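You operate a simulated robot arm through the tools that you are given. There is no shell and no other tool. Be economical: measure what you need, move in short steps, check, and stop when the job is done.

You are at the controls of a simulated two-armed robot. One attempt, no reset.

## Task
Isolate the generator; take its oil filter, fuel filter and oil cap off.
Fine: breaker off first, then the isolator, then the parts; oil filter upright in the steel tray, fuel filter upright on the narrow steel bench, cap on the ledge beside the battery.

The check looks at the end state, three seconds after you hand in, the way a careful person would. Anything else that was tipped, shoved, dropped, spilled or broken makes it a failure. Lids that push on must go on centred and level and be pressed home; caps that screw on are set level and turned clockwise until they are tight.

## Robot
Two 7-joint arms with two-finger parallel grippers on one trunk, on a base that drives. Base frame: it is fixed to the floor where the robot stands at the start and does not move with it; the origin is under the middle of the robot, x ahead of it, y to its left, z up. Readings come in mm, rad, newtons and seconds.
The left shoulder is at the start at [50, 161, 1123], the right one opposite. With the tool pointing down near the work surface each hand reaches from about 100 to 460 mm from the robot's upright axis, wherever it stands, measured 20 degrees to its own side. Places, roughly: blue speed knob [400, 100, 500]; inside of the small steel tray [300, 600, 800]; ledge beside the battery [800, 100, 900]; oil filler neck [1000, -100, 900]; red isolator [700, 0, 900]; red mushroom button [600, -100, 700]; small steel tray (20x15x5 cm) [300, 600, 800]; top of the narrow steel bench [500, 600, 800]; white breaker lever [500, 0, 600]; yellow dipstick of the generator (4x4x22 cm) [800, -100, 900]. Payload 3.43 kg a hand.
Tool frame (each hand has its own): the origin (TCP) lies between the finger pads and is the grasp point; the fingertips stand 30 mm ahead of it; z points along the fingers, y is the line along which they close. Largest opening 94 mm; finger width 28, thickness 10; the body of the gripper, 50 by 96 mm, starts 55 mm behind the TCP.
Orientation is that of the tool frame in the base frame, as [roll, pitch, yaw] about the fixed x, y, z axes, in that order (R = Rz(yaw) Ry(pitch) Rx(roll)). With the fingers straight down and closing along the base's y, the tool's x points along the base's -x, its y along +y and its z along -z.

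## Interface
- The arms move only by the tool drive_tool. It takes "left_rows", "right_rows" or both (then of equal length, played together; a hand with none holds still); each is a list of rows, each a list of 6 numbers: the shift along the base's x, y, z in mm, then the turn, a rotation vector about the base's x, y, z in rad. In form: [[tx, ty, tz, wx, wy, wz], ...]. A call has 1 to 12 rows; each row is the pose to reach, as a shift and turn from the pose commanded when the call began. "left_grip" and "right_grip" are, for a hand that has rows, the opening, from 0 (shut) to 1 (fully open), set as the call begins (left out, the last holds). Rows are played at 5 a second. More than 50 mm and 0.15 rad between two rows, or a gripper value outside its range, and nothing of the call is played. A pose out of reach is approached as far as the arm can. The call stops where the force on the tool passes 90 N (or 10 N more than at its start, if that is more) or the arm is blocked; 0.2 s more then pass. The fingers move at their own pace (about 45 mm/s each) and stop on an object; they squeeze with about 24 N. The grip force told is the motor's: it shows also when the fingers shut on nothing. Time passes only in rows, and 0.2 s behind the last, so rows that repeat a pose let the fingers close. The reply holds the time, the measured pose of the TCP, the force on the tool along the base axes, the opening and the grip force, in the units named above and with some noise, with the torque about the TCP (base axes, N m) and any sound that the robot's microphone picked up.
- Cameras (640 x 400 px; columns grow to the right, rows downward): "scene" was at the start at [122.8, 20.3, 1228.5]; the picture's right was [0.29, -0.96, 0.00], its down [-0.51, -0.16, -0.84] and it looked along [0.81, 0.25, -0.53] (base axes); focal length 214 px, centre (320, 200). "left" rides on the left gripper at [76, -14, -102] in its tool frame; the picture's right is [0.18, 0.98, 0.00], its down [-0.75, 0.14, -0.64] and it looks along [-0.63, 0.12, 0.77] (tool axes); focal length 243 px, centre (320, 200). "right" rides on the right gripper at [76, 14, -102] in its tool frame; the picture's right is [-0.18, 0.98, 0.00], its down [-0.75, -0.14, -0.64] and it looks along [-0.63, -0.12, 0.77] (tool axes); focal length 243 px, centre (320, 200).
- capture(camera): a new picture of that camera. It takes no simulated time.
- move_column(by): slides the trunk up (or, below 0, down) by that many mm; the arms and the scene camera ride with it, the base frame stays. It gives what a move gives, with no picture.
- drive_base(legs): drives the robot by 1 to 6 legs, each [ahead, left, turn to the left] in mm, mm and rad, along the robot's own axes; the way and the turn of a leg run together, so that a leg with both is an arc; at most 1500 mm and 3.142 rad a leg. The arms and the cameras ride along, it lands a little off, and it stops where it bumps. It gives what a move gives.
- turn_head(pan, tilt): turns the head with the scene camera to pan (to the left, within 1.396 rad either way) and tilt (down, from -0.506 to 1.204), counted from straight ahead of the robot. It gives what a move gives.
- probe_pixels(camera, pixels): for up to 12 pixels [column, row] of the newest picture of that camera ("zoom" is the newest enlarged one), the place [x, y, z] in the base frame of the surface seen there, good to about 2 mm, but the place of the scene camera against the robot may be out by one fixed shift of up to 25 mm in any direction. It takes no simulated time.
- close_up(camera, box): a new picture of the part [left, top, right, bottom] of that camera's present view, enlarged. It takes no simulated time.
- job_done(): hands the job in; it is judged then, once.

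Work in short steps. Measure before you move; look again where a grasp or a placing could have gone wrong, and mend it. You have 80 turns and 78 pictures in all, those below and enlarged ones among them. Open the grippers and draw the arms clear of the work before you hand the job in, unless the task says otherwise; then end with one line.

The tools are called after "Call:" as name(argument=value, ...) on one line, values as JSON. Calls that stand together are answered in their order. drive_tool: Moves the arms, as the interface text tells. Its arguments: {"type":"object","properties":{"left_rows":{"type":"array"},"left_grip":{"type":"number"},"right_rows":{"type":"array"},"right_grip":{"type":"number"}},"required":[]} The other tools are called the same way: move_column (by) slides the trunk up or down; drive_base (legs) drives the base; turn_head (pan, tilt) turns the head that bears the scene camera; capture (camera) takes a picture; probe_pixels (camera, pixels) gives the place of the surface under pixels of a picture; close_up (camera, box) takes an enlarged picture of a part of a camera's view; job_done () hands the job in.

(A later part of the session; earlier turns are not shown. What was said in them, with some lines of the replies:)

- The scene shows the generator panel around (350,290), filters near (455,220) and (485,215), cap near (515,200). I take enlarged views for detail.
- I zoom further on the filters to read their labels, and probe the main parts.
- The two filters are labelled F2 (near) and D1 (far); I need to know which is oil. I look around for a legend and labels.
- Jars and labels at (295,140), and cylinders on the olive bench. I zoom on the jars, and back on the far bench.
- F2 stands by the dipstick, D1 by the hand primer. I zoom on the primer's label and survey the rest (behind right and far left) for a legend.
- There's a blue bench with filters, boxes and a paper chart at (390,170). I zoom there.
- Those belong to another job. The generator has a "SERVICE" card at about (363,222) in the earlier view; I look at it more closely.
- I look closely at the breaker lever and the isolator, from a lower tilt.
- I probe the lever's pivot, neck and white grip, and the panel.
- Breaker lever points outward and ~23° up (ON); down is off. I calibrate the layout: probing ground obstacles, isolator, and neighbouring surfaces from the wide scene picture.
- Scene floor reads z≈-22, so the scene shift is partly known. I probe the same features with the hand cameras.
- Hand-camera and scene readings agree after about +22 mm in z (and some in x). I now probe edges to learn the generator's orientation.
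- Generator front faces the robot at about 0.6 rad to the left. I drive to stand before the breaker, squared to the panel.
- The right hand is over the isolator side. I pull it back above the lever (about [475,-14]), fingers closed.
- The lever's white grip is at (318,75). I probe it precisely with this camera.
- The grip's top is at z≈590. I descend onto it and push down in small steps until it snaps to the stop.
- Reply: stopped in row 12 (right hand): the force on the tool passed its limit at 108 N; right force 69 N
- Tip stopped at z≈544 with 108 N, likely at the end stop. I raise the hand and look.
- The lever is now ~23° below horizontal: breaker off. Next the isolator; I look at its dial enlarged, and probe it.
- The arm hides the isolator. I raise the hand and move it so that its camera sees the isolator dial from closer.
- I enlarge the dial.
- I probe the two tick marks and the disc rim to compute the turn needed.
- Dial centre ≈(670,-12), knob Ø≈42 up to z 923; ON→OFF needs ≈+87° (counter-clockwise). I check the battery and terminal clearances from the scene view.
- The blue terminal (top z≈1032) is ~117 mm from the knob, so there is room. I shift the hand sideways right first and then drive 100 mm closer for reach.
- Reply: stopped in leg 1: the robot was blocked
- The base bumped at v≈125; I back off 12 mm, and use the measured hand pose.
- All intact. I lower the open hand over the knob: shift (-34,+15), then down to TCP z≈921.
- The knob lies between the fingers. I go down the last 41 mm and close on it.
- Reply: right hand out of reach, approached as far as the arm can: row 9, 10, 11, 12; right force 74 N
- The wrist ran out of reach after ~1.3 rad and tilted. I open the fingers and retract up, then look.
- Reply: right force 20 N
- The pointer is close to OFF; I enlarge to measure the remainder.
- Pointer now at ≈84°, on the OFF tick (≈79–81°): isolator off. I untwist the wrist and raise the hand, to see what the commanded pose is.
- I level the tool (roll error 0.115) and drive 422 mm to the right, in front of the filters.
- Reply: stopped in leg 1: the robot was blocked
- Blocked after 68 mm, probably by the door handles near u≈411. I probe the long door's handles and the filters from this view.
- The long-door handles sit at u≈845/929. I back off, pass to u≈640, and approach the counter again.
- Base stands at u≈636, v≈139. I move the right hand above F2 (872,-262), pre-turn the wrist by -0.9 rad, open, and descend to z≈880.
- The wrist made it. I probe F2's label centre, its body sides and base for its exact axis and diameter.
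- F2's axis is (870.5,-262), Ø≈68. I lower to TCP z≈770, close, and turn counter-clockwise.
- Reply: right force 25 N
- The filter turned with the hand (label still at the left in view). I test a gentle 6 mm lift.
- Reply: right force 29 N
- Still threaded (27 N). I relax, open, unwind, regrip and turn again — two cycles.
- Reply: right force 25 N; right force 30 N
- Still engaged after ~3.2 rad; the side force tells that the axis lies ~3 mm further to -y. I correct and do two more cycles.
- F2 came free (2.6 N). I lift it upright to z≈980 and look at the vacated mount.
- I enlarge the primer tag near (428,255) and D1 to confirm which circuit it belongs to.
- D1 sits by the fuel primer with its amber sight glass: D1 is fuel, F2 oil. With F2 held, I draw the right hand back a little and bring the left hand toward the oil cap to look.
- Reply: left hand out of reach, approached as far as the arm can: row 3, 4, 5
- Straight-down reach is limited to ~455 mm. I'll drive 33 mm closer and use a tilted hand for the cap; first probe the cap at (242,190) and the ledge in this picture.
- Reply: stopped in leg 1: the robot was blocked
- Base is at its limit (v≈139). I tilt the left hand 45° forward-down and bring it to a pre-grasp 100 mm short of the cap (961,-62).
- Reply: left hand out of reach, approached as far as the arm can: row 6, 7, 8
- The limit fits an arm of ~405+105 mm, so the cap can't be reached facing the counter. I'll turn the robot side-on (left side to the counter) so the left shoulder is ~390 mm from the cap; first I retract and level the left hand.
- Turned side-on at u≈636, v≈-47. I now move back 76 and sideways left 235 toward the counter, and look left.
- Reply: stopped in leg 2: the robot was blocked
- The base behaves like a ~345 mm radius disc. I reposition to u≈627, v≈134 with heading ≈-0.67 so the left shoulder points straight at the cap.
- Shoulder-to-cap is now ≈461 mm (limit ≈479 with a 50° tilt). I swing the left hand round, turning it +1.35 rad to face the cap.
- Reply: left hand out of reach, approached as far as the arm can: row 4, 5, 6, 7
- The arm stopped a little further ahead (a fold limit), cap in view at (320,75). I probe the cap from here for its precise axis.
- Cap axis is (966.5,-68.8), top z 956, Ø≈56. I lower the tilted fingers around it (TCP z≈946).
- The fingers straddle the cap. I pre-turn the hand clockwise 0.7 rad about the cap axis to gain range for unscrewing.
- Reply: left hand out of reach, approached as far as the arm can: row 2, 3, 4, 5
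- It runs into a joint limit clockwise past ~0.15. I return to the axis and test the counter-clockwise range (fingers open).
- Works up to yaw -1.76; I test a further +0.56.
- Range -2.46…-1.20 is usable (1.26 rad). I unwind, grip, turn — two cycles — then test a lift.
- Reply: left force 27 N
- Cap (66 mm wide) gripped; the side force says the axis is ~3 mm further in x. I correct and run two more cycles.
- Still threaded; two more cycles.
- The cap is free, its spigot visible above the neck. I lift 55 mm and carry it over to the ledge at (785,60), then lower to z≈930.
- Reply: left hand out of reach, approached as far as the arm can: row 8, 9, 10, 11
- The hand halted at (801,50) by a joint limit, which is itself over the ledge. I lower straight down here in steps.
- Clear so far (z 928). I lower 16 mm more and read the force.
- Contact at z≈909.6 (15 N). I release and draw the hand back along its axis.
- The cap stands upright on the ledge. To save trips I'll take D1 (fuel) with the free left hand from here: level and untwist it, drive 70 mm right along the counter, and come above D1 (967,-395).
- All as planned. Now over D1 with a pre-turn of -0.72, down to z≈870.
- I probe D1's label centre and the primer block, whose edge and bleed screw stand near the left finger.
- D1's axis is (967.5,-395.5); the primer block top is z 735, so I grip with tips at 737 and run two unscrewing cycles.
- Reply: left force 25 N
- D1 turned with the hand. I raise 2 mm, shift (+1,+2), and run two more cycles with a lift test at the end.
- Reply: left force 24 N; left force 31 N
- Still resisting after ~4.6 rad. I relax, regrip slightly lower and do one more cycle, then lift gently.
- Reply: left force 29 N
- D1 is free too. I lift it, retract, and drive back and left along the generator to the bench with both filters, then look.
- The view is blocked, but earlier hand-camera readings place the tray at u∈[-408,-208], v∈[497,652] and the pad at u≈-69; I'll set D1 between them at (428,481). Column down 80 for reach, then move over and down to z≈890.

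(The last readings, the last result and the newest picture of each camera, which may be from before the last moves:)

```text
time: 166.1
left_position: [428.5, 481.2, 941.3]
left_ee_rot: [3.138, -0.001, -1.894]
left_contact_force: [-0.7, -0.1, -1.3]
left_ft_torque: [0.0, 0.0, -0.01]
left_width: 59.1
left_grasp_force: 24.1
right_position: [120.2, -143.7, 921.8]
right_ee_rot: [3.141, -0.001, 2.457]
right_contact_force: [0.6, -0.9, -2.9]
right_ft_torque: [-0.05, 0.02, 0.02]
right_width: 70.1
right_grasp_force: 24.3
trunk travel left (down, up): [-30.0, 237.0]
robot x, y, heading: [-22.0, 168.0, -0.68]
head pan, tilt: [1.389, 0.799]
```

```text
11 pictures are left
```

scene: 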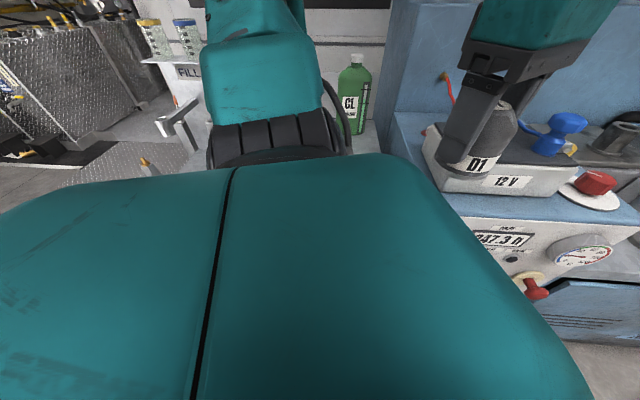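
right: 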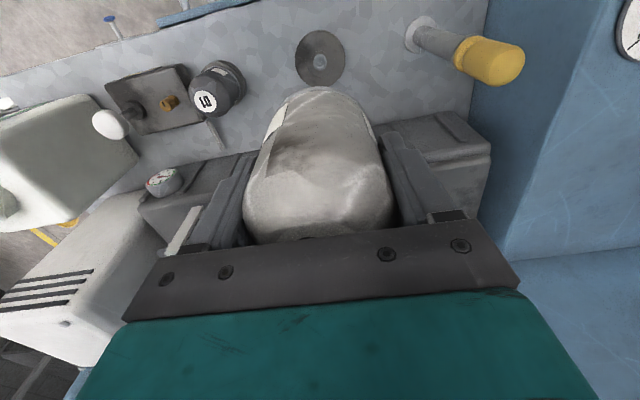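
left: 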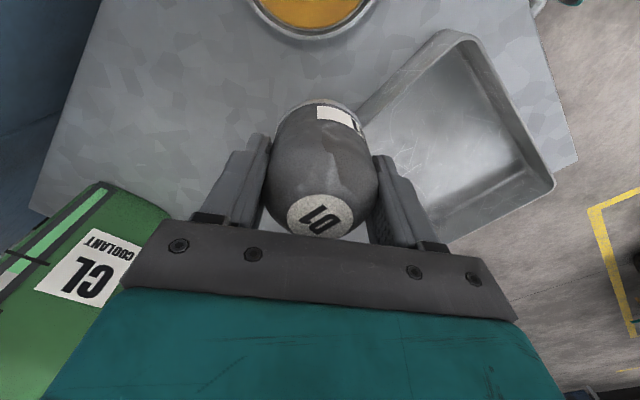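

Clear view: I probe the tray rim, pad rim, bottle and bench near the spot.

Call:
probe_pixels(camera="left", pixels=[[452, 35], [400, 80], [366, 116], [552, 185], [450, 235], [310, 36], [165, 210], [200, 120], [460, 130], [430, 150], [500, 170], [470, 60]])

```text
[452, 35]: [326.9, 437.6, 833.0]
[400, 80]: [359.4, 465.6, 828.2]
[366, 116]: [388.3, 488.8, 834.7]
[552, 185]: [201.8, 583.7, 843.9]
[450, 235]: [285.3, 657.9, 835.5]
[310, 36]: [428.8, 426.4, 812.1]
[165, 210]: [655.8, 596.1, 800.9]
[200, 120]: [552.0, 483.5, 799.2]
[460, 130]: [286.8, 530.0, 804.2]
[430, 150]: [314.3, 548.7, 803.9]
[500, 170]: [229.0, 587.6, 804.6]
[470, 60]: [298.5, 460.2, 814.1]
```

D1 would come too near the tray rim here; (458,478) leaves ~23 mm to the rim and ~28 mm to the pad. I nudge the base 20 mm toward the bench for reach, then shift.

Call:
drive_base(legs=[[6, 19, 0]])

Call:
drive_tool(left_rows=[[6, -7, 0, 0, 0, 0], [13, -14, 0, 0, 0, 0], [13, -14, -30, 0, 0, 0]])

```text
time: 166.9
left_position: [444.8, 491.5, 941.0]
left_ee_rot: [3.136, -0.002, -1.893]
left_contact_force: [-0.4, 0.0, -1.7]
left_ft_torque: [0.0, 0.01, 0.02]
left_width: 59.2
left_grasp_force: 24.0
right_position: [136.2, -132.5, 922.8]
right_ee_rot: [-3.14, -0.002, 2.458]
right_contact_force: [-0.1, 0.2, -3.4]
right_ft_torque: [0.02, 0.0, -0.03]
right_width: 69.8
right_grasp_force: 24.0
trunk travel left (down, up): [-30.0, 237.0]
robot x, y, heading: [-7.4, 175.2, -0.681]
head pan, tilt: [1.389, 0.799]
```

```text
time: 167.7
left_position: [455.9, 477.0, 911.1]
left_ee_rot: [3.136, -0.001, -1.893]
left_contact_force: [-0.1, -0.7, -2.9]
left_ft_torque: [0.03, -0.04, 0.01]
left_width: 58.9
left_grasp_force: 24.0
right_position: [136.8, -133.1, 921.5]
right_ee_rot: [-3.141, -0.002, 2.46]
right_contact_force: [-0.4, 0.5, -3.1]
right_ft_torque: [-0.04, -0.01, 0.0]
right_width: 69.7
right_grasp_force: 23.6
trunk travel left (down, up): [-30.0, 237.0]
robot x, y, heading: [-6.8, 180.0, -0.684]
head pan, tilt: [1.389, 0.799]
```

At (456,477,911). I lower to 868, then in 2 mm rows to seek contact.

Call:
drive_tool(left_rows=[[1, 1, -20, 0, 0, 0], [1, 1, -35, 0, 0, 0], [1, 1, -43, 0, 0, 0]])

Call:
drive_tool(left_rows=[[0, 0, -2, 0, 0, 0], [0, 0, -4, 0, 0, 0], [0, 0, -6, 0, 0, 0]])

Call:
capture(camera="left")

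```text
time: 168.5
left_position: [458.9, 477.7, 868.7]
left_ee_rot: [3.138, 0.001, -1.893]
left_contact_force: [-0.2, -0.2, -1.2]
left_ft_torque: [0.0, 0.01, 0.02]
left_width: 59.1
left_grasp_force: 23.9
right_position: [136.8, -133.2, 921.9]
right_ee_rot: [-3.141, -0.003, 2.457]
right_contact_force: [-0.3, -0.2, -2.2]
right_ft_torque: [0.0, 0.0, 0.02]
right_width: 69.5
right_grasp_force: 24.8
trunk travel left (down, up): [-30.0, 237.0]
robot x, y, heading: [-8.6, 178.8, -0.682]
head pan, tilt: [1.389, 0.799]
```

```text
time: 169.3
left_position: [458.1, 477.6, 862.1]
left_ee_rot: [3.138, 0.001, -1.891]
left_contact_force: [0.2, -0.6, -2.2]
left_ft_torque: [-0.01, 0.02, -0.02]
left_width: 59.0
left_grasp_force: 24.2
right_position: [137.6, -133.3, 921.4]
right_ee_rot: [3.141, -0.002, 2.457]
right_contact_force: [0.9, -0.3, -3.7]
right_ft_torque: [0.0, -0.01, -0.02]
right_width: 69.8
right_grasp_force: 23.7
trunk travel left (down, up): [-30.0, 237.0]
robot x, y, heading: [-4.8, 178.8, -0.682]
head pan, tilt: [1.389, 0.799]
```

```text
10 pictures are left
```

left: 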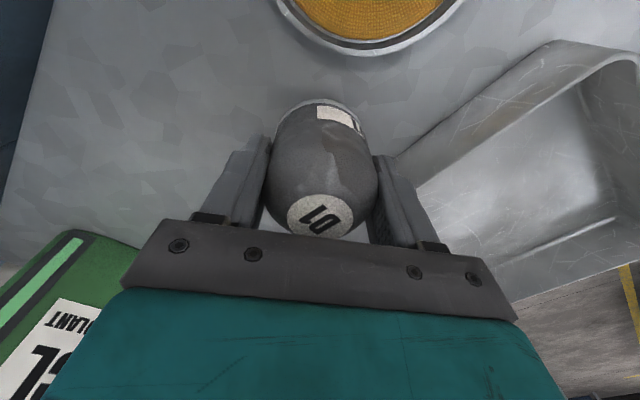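

No contact yet at 862. I lower to ≈851 in small rows, release with a partial opening, and rise straight up, then look.

Call:
drive_tool(left_rows=[[0, 0, -2, 0, 0, 0], [0, 0, -4, 0, 0, 0], [0, 0, -6, 0, 0, 0], [0, 0, -8, 0, 0, 0], [0, 0, -9.5, 0, 0, 0], [0, 0, -11, 0, 0, 0]])

Call:
drive_tool(left_rows=[[0, 0, 0, 0, 0, 0], [0, 0, 0, 0, 0, 0], [0, 0, 0, 0, 0, 0]], left_grip=0.8)

Call:
drive_tool(left_rows=[[0, 0, 20, 0, 0, 0], [0, 0, 50, 0, 0, 0], [0, 0, 90, 0, 0, 0], [0, 0, 130, 0, 0, 0], [0, 0, 170, 0, 0, 0], [-30, -40, 180, 0, 0, 0], [-60, -85, 190, 0, 0, 0], [-90, -130, 195, 0, 0, 0], [-110, -170, 195, 0, 0, 0], [-125, -210, 195, 0, 0, 0]])

Call:
turn_head(pan=1.39, tilt=0.9)

Call:
capture(camera="left")

```text
time: 170.7
left_position: [458.2, 478.3, 851.2]
left_ee_rot: [3.138, 0.001, -1.892]
left_contact_force: [-1.5, -0.3, 2.8]
left_ft_torque: [-0.1, -0.03, -0.01]
left_width: 59.2
left_grasp_force: 23.6
right_position: [136.0, -133.1, 921.9]
right_ee_rot: [3.141, 0.0, 2.458]
right_contact_force: [0.4, -0.7, -3.2]
right_ft_torque: [0.03, 0.01, -0.01]
right_width: 69.6
right_grasp_force: 24.0
trunk travel left (down, up): [-30.0, 237.0]
robot x, y, heading: [-7.8, 178.8, -0.685]
head pan, tilt: [1.389, 0.799]
```

```text
time: 171.5
left_position: [459.7, 480.1, 851.2]
left_ee_rot: [3.136, -0.001, -1.892]
left_contact_force: [0.0, 0.9, 0.1]
left_ft_torque: [-0.01, -0.01, -0.03]
left_width: 75.3
left_grasp_force: 0.0
right_position: [136.2, -134.6, 921.2]
right_ee_rot: [-3.141, -0.001, 2.458]
right_contact_force: [0.1, 0.2, -2.4]
right_ft_torque: [0.03, 0.0, 0.01]
right_width: 69.7
right_grasp_force: 23.5
trunk travel left (down, up): [-30.0, 237.0]
robot x, y, heading: [-6.7, 180.5, -0.68]
head pan, tilt: [1.389, 0.799]
```

```text
refused: row 6 steps farther than a row can; nothing moved
```

```text
time: 172.2
left_position: [458.8, 480.2, 850.8]
left_ee_rot: [3.138, -0.001, -1.893]
left_contact_force: [-0.3, -0.2, 0.8]
left_ft_torque: [0.03, -0.01, -0.03]
left_width: 75.1
left_grasp_force: 0.0
right_position: [135.8, -133.6, 920.9]
right_ee_rot: [-3.141, -0.001, 2.458]
right_contact_force: [-0.2, -0.1, -2.6]
right_ft_torque: [0.0, -0.05, -0.02]
right_width: 69.8
right_grasp_force: 24.4
trunk travel left (down, up): [-30.0, 237.0]
robot x, y, heading: [-6.5, 177.4, -0.683]
head pan, tilt: [1.389, 0.901]
```

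```text
9 pictures are left
```

left: 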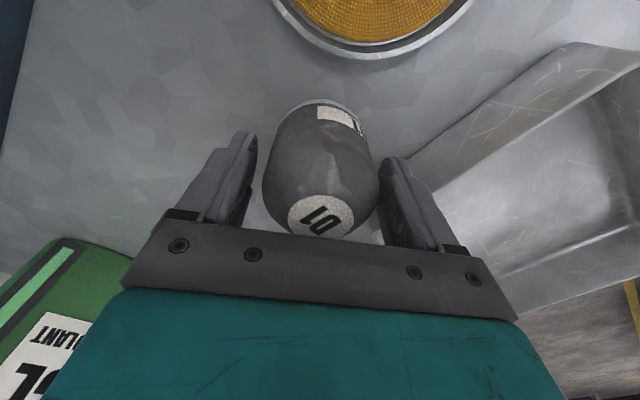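

D1 stands upright on the bench, touching at z≈851. I retreat the left hand with smaller steps, back the base off, turn it so the right shoulder faces the tray, and approach.

Call:
drive_tool(left_rows=[[0, 0, 20, 0, 0, 0], [0, 0, 55, 0, 0, 0], [0, 0, 95, 0, 0, 0], [0, 0, 135, 0, 0, 0], [0, 0, 170, 0, 0, 0], [-22, -35, 178, 0, 0, 0], [-44, -72, 180, 0, 0, 0], [-66, -110, 180, 0, 0, 0], [-88, -148, 180, 0, 0, 0], [-110, -185, 180, 0, 0, 0]])

Call:
drive_base(legs=[[-44, -149, 0], [-114, 34, 0], [0, 0, 2.183], [87, -110, 0]])

Call:
turn_head(pan=-0.9, tilt=0.9)

Call:
capture(camera="scene")

```text
time: 174.4
left_position: [346.4, 293.8, 1030.5]
left_ee_rot: [3.133, 0.0, -1.89]
left_contact_force: [-0.3, -0.1, 0.6]
left_ft_torque: [-0.04, -0.03, 0.05]
left_width: 75.2
left_grasp_force: 0.0
right_position: [136.5, -134.7, 922.0]
right_ee_rot: [-3.142, -0.002, 2.459]
right_contact_force: [-0.4, 0.5, -3.0]
right_ft_torque: [-0.02, 0.01, 0.02]
right_width: 69.9
right_grasp_force: 24.0
trunk travel left (down, up): [-30.0, 237.0]
robot x, y, heading: [-7.6, 180.0, -0.68]
head pan, tilt: [1.389, 0.901]
```

```text
time: 183.6
left_position: [-381.4, 494.2, 1031.3]
left_ee_rot: [3.137, 0.001, 0.275]
left_contact_force: [-0.4, 0.6, -0.3]
left_ft_torque: [0.03, 0.0, -0.01]
left_width: 75.1
left_grasp_force: 0.1
right_position: [90.8, 559.5, 922.2]
right_ee_rot: [-3.141, -0.003, -1.658]
right_contact_force: [0.1, 0.4, -3.3]
right_ft_torque: [0.0, 0.0, -0.01]
right_width: 69.8
right_grasp_force: 24.3
trunk travel left (down, up): [-30.0, 237.0]
robot x, y, heading: [-86.3, 267.7, 1.484]
head pan, tilt: [1.389, 0.901]
```

```text
time: 185.7
left_position: [-381.4, 493.9, 1031.3]
left_ee_rot: [3.139, 0.0, 0.277]
left_contact_force: [-0.2, -0.1, -0.5]
left_ft_torque: [-0.01, -0.03, -0.03]
left_width: 75.2
left_grasp_force: 0.1
right_position: [88.9, 559.7, 922.0]
right_ee_rot: [3.141, -0.003, -1.658]
right_contact_force: [-0.4, 0.0, -4.1]
right_ft_torque: [0.05, 0.01, 0.0]
right_width: 69.6
right_grasp_force: 24.3
trunk travel left (down, up): [-30.0, 237.0]
robot x, y, heading: [-85.7, 268.5, 1.486]
head pan, tilt: [-0.901, 0.901]
```

```text
8 pictures are left
```

scene: 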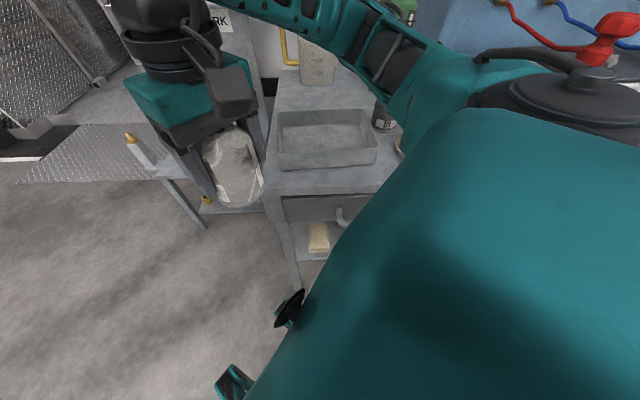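

F2 hangs left of the tray at (89,560). I raise slightly, carry it over the tray centre (310,553), turning the wrist -0.6, and look.

Call:
drive_tool(right_rows=[[0, 0, 15, 0, 0, 0], [37, -1, 15, 0, 0, -0.1], [74, -2, 15, 0, 0, -0.2], [111, -3, 15, 0, 0, -0.3], [148, -4, 15, 0, 0, -0.4], [185, -5, 15, 0, 0, -0.5], [221, -7, 15, 0, 0, -0.6], [221, -7, -10, 0, 0, -0.6]])

Call:
capture(camera="right")

Call:
close_up(camera="scene", box=[230, 40, 450, 200])

```text
time: 187.5
left_position: [-382.9, 494.4, 1032.4]
left_ee_rot: [3.137, 0.0, 0.275]
left_contact_force: [0.7, -0.1, -1.0]
left_ft_torque: [-0.01, 0.05, -0.01]
left_width: 75.2
left_grasp_force: 0.1
right_position: [310.8, 553.1, 911.0]
right_ee_rot: [3.141, -0.001, -2.257]
right_contact_force: [-0.2, -0.1, -3.0]
right_ft_torque: [-0.02, 0.0, -0.02]
right_width: 69.6
right_grasp_force: 23.7
trunk travel left (down, up): [-30.0, 237.0]
robot x, y, heading: [-85.8, 265.1, 1.483]
head pan, tilt: [-0.901, 0.901]
```

```text
7 pictures are left
```

right: 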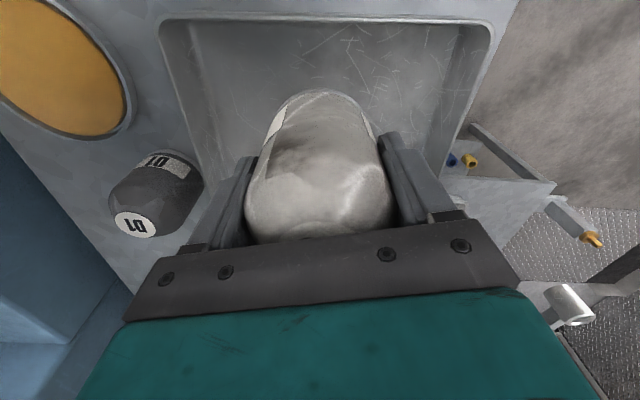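

```text
2.50 times, centred on (340, 120) of scene
5 turns are left
```

zoom: 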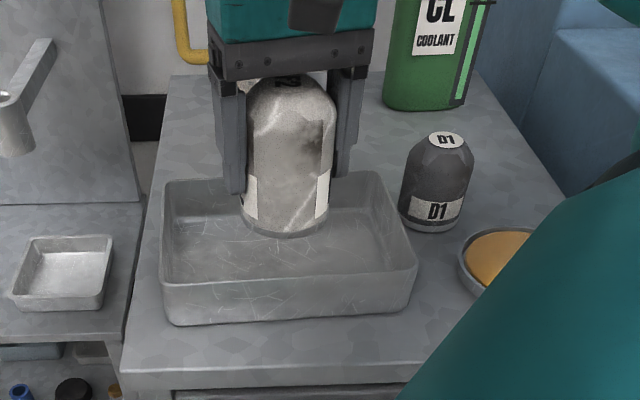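

F2 is centred above the tray (5 turns left). I lower it to z≈864 and then in small steps until contact.

Call:
drive_tool(right_rows=[[0, 0, -20, 0, 0, 0], [0, 0, -38, 0, 0, 0], [0, 0, -46, 0, 0, 0]])

Call:
drive_tool(right_rows=[[0, 0, -2, 0, 0, 0], [0, 0, -4, 0, 0, 0], [0, 0, -6, 0, 0, 0], [0, 0, -8, 0, 0, 0]])

Call:
close_up(camera="scene", box=[260, 60, 400, 190])

```text
time: 188.3
left_position: [-382.2, 494.3, 1032.4]
left_ee_rot: [3.135, 0.001, 0.276]
left_contact_force: [0.6, 1.1, 0.0]
left_ft_torque: [-0.01, 0.01, 0.0]
left_width: 75.2
left_grasp_force: 0.1
right_position: [311.4, 553.4, 865.1]
right_ee_rot: [-3.141, -0.003, -2.256]
right_contact_force: [-0.3, -0.2, -3.1]
right_ft_torque: [-0.05, 0.01, -0.01]
right_width: 69.7
right_grasp_force: 23.3
trunk travel left (down, up): [-30.0, 237.0]
robot x, y, heading: [-87.7, 264.8, 1.488]
head pan, tilt: [-0.901, 0.901]
```

```text
time: 189.3
left_position: [-382.6, 492.6, 1032.2]
left_ee_rot: [3.137, -0.002, 0.275]
left_contact_force: [0.3, 0.2, 0.7]
left_ft_torque: [-0.01, 0.0, 0.01]
left_width: 75.1
left_grasp_force: 0.1
right_position: [311.0, 552.5, 860.6]
right_ee_rot: [3.14, 0.006, -2.261]
right_contact_force: [5.2, 1.9, 29.1]
right_ft_torque: [-0.14, -0.34, -0.04]
right_width: 69.5
right_grasp_force: 24.2
trunk travel left (down, up): [-30.0, 237.0]
robot x, y, heading: [-86.4, 265.1, 1.489]
head pan, tilt: [-0.901, 0.901]
```

```text
3.08 times, centred on (330, 125) of scene
4 turns are left
```

zoom: 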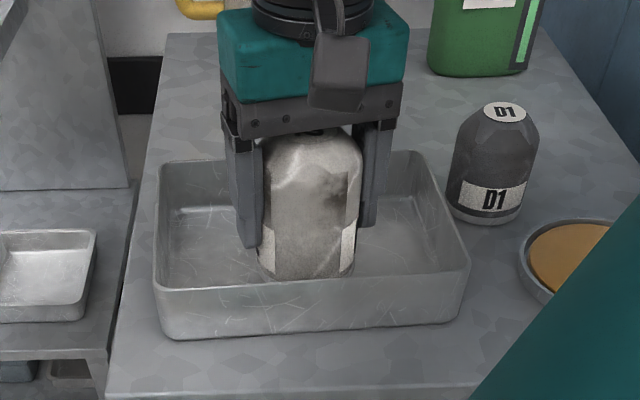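

F2 rests on the tray floor (29 N). I unload by 3 mm, open, and lift straight away, then view.

Call:
drive_tool(right_rows=[[0, 0, 3, 0, 0, 0], [0, 0, 3, 0, 0, 0], [0, 0, 3, 0, 0, 0], [0, 0, 3, 0, 0, 0]], right_grip=0.95)

Call:
drive_tool(right_rows=[[0, 0, 20, 0, 0, 0], [0, 0, 55, 0, 0, 0], [0, 0, 95, 0, 0, 0], [0, 0, 135, 0, 0, 0], [0, 0, 170, 0, 0, 0], [-35, -15, 175, 0, 0, 0], [-70, -35, 175, 0, 0, 0], [-105, -60, 175, 0, 0, 0], [-140, -85, 175, 0, 0, 0]])

Call:
capture(camera="scene")

```text
time: 190.3
left_position: [-383.4, 493.8, 1031.3]
left_ee_rot: [3.136, 0.001, 0.277]
left_contact_force: [0.2, 0.7, 0.3]
left_ft_torque: [0.0, 0.01, -0.02]
left_width: 75.4
left_grasp_force: 0.1
right_position: [311.3, 552.8, 861.0]
right_ee_rot: [-3.142, -0.003, -2.256]
right_contact_force: [-1.1, -0.1, -0.3]
right_ft_torque: [0.02, 0.01, -0.01]
right_width: 89.3
right_grasp_force: 0.1
trunk travel left (down, up): [-30.0, 237.0]
robot x, y, heading: [-85.3, 264.0, 1.485]
head pan, tilt: [-0.901, 0.901]
```

```text
time: 192.3
left_position: [-382.3, 494.6, 1032.0]
left_ee_rot: [3.136, -0.001, 0.276]
left_contact_force: [0.7, 0.7, 0.3]
left_ft_torque: [-0.03, -0.01, -0.01]
left_width: 75.5
left_grasp_force: 0.0
right_position: [171.0, 465.8, 1036.6]
right_ee_rot: [-3.141, -0.002, -2.257]
right_contact_force: [0.2, -0.1, -0.1]
right_ft_torque: [0.04, 0.0, 0.01]
right_width: 89.3
right_grasp_force: 0.1
trunk travel left (down, up): [-30.0, 237.0]
robot x, y, heading: [-85.8, 267.0, 1.483]
head pan, tilt: [-0.901, 0.901]
```

```text
4 pictures are left
3 turns are left
```

scene: 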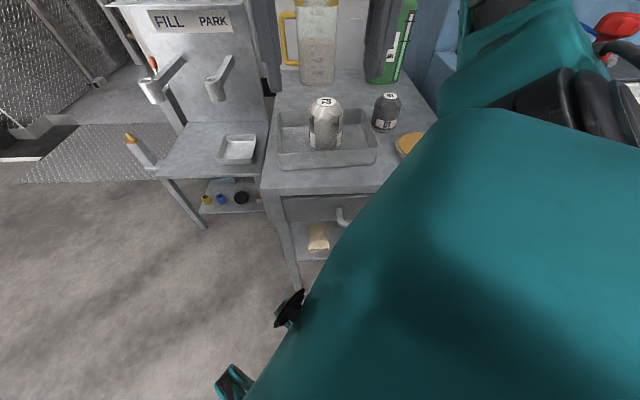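

F2 stands upright in the tray at (325,125) and D1 upright on the bench at (387,110). The cap is on the ledge, the breaker and isolator are off, and both grippers are open and clear, so I hand in.

Call:
job_done()

```text
The job is handed in.
```

The job is handed in: the breaker was switched off first and then the isolator. The oil filter (F2) stands upright in the tray, the fuel filter (D1) upright on the bench, and the oil cap sits on the ledge beside the battery. No label says which filter is which: I took D1 as fuel because it sits beside the hand primer, and F2 as oil. The base also bumped the cabinet fronts several times while driving; I saw no damage.
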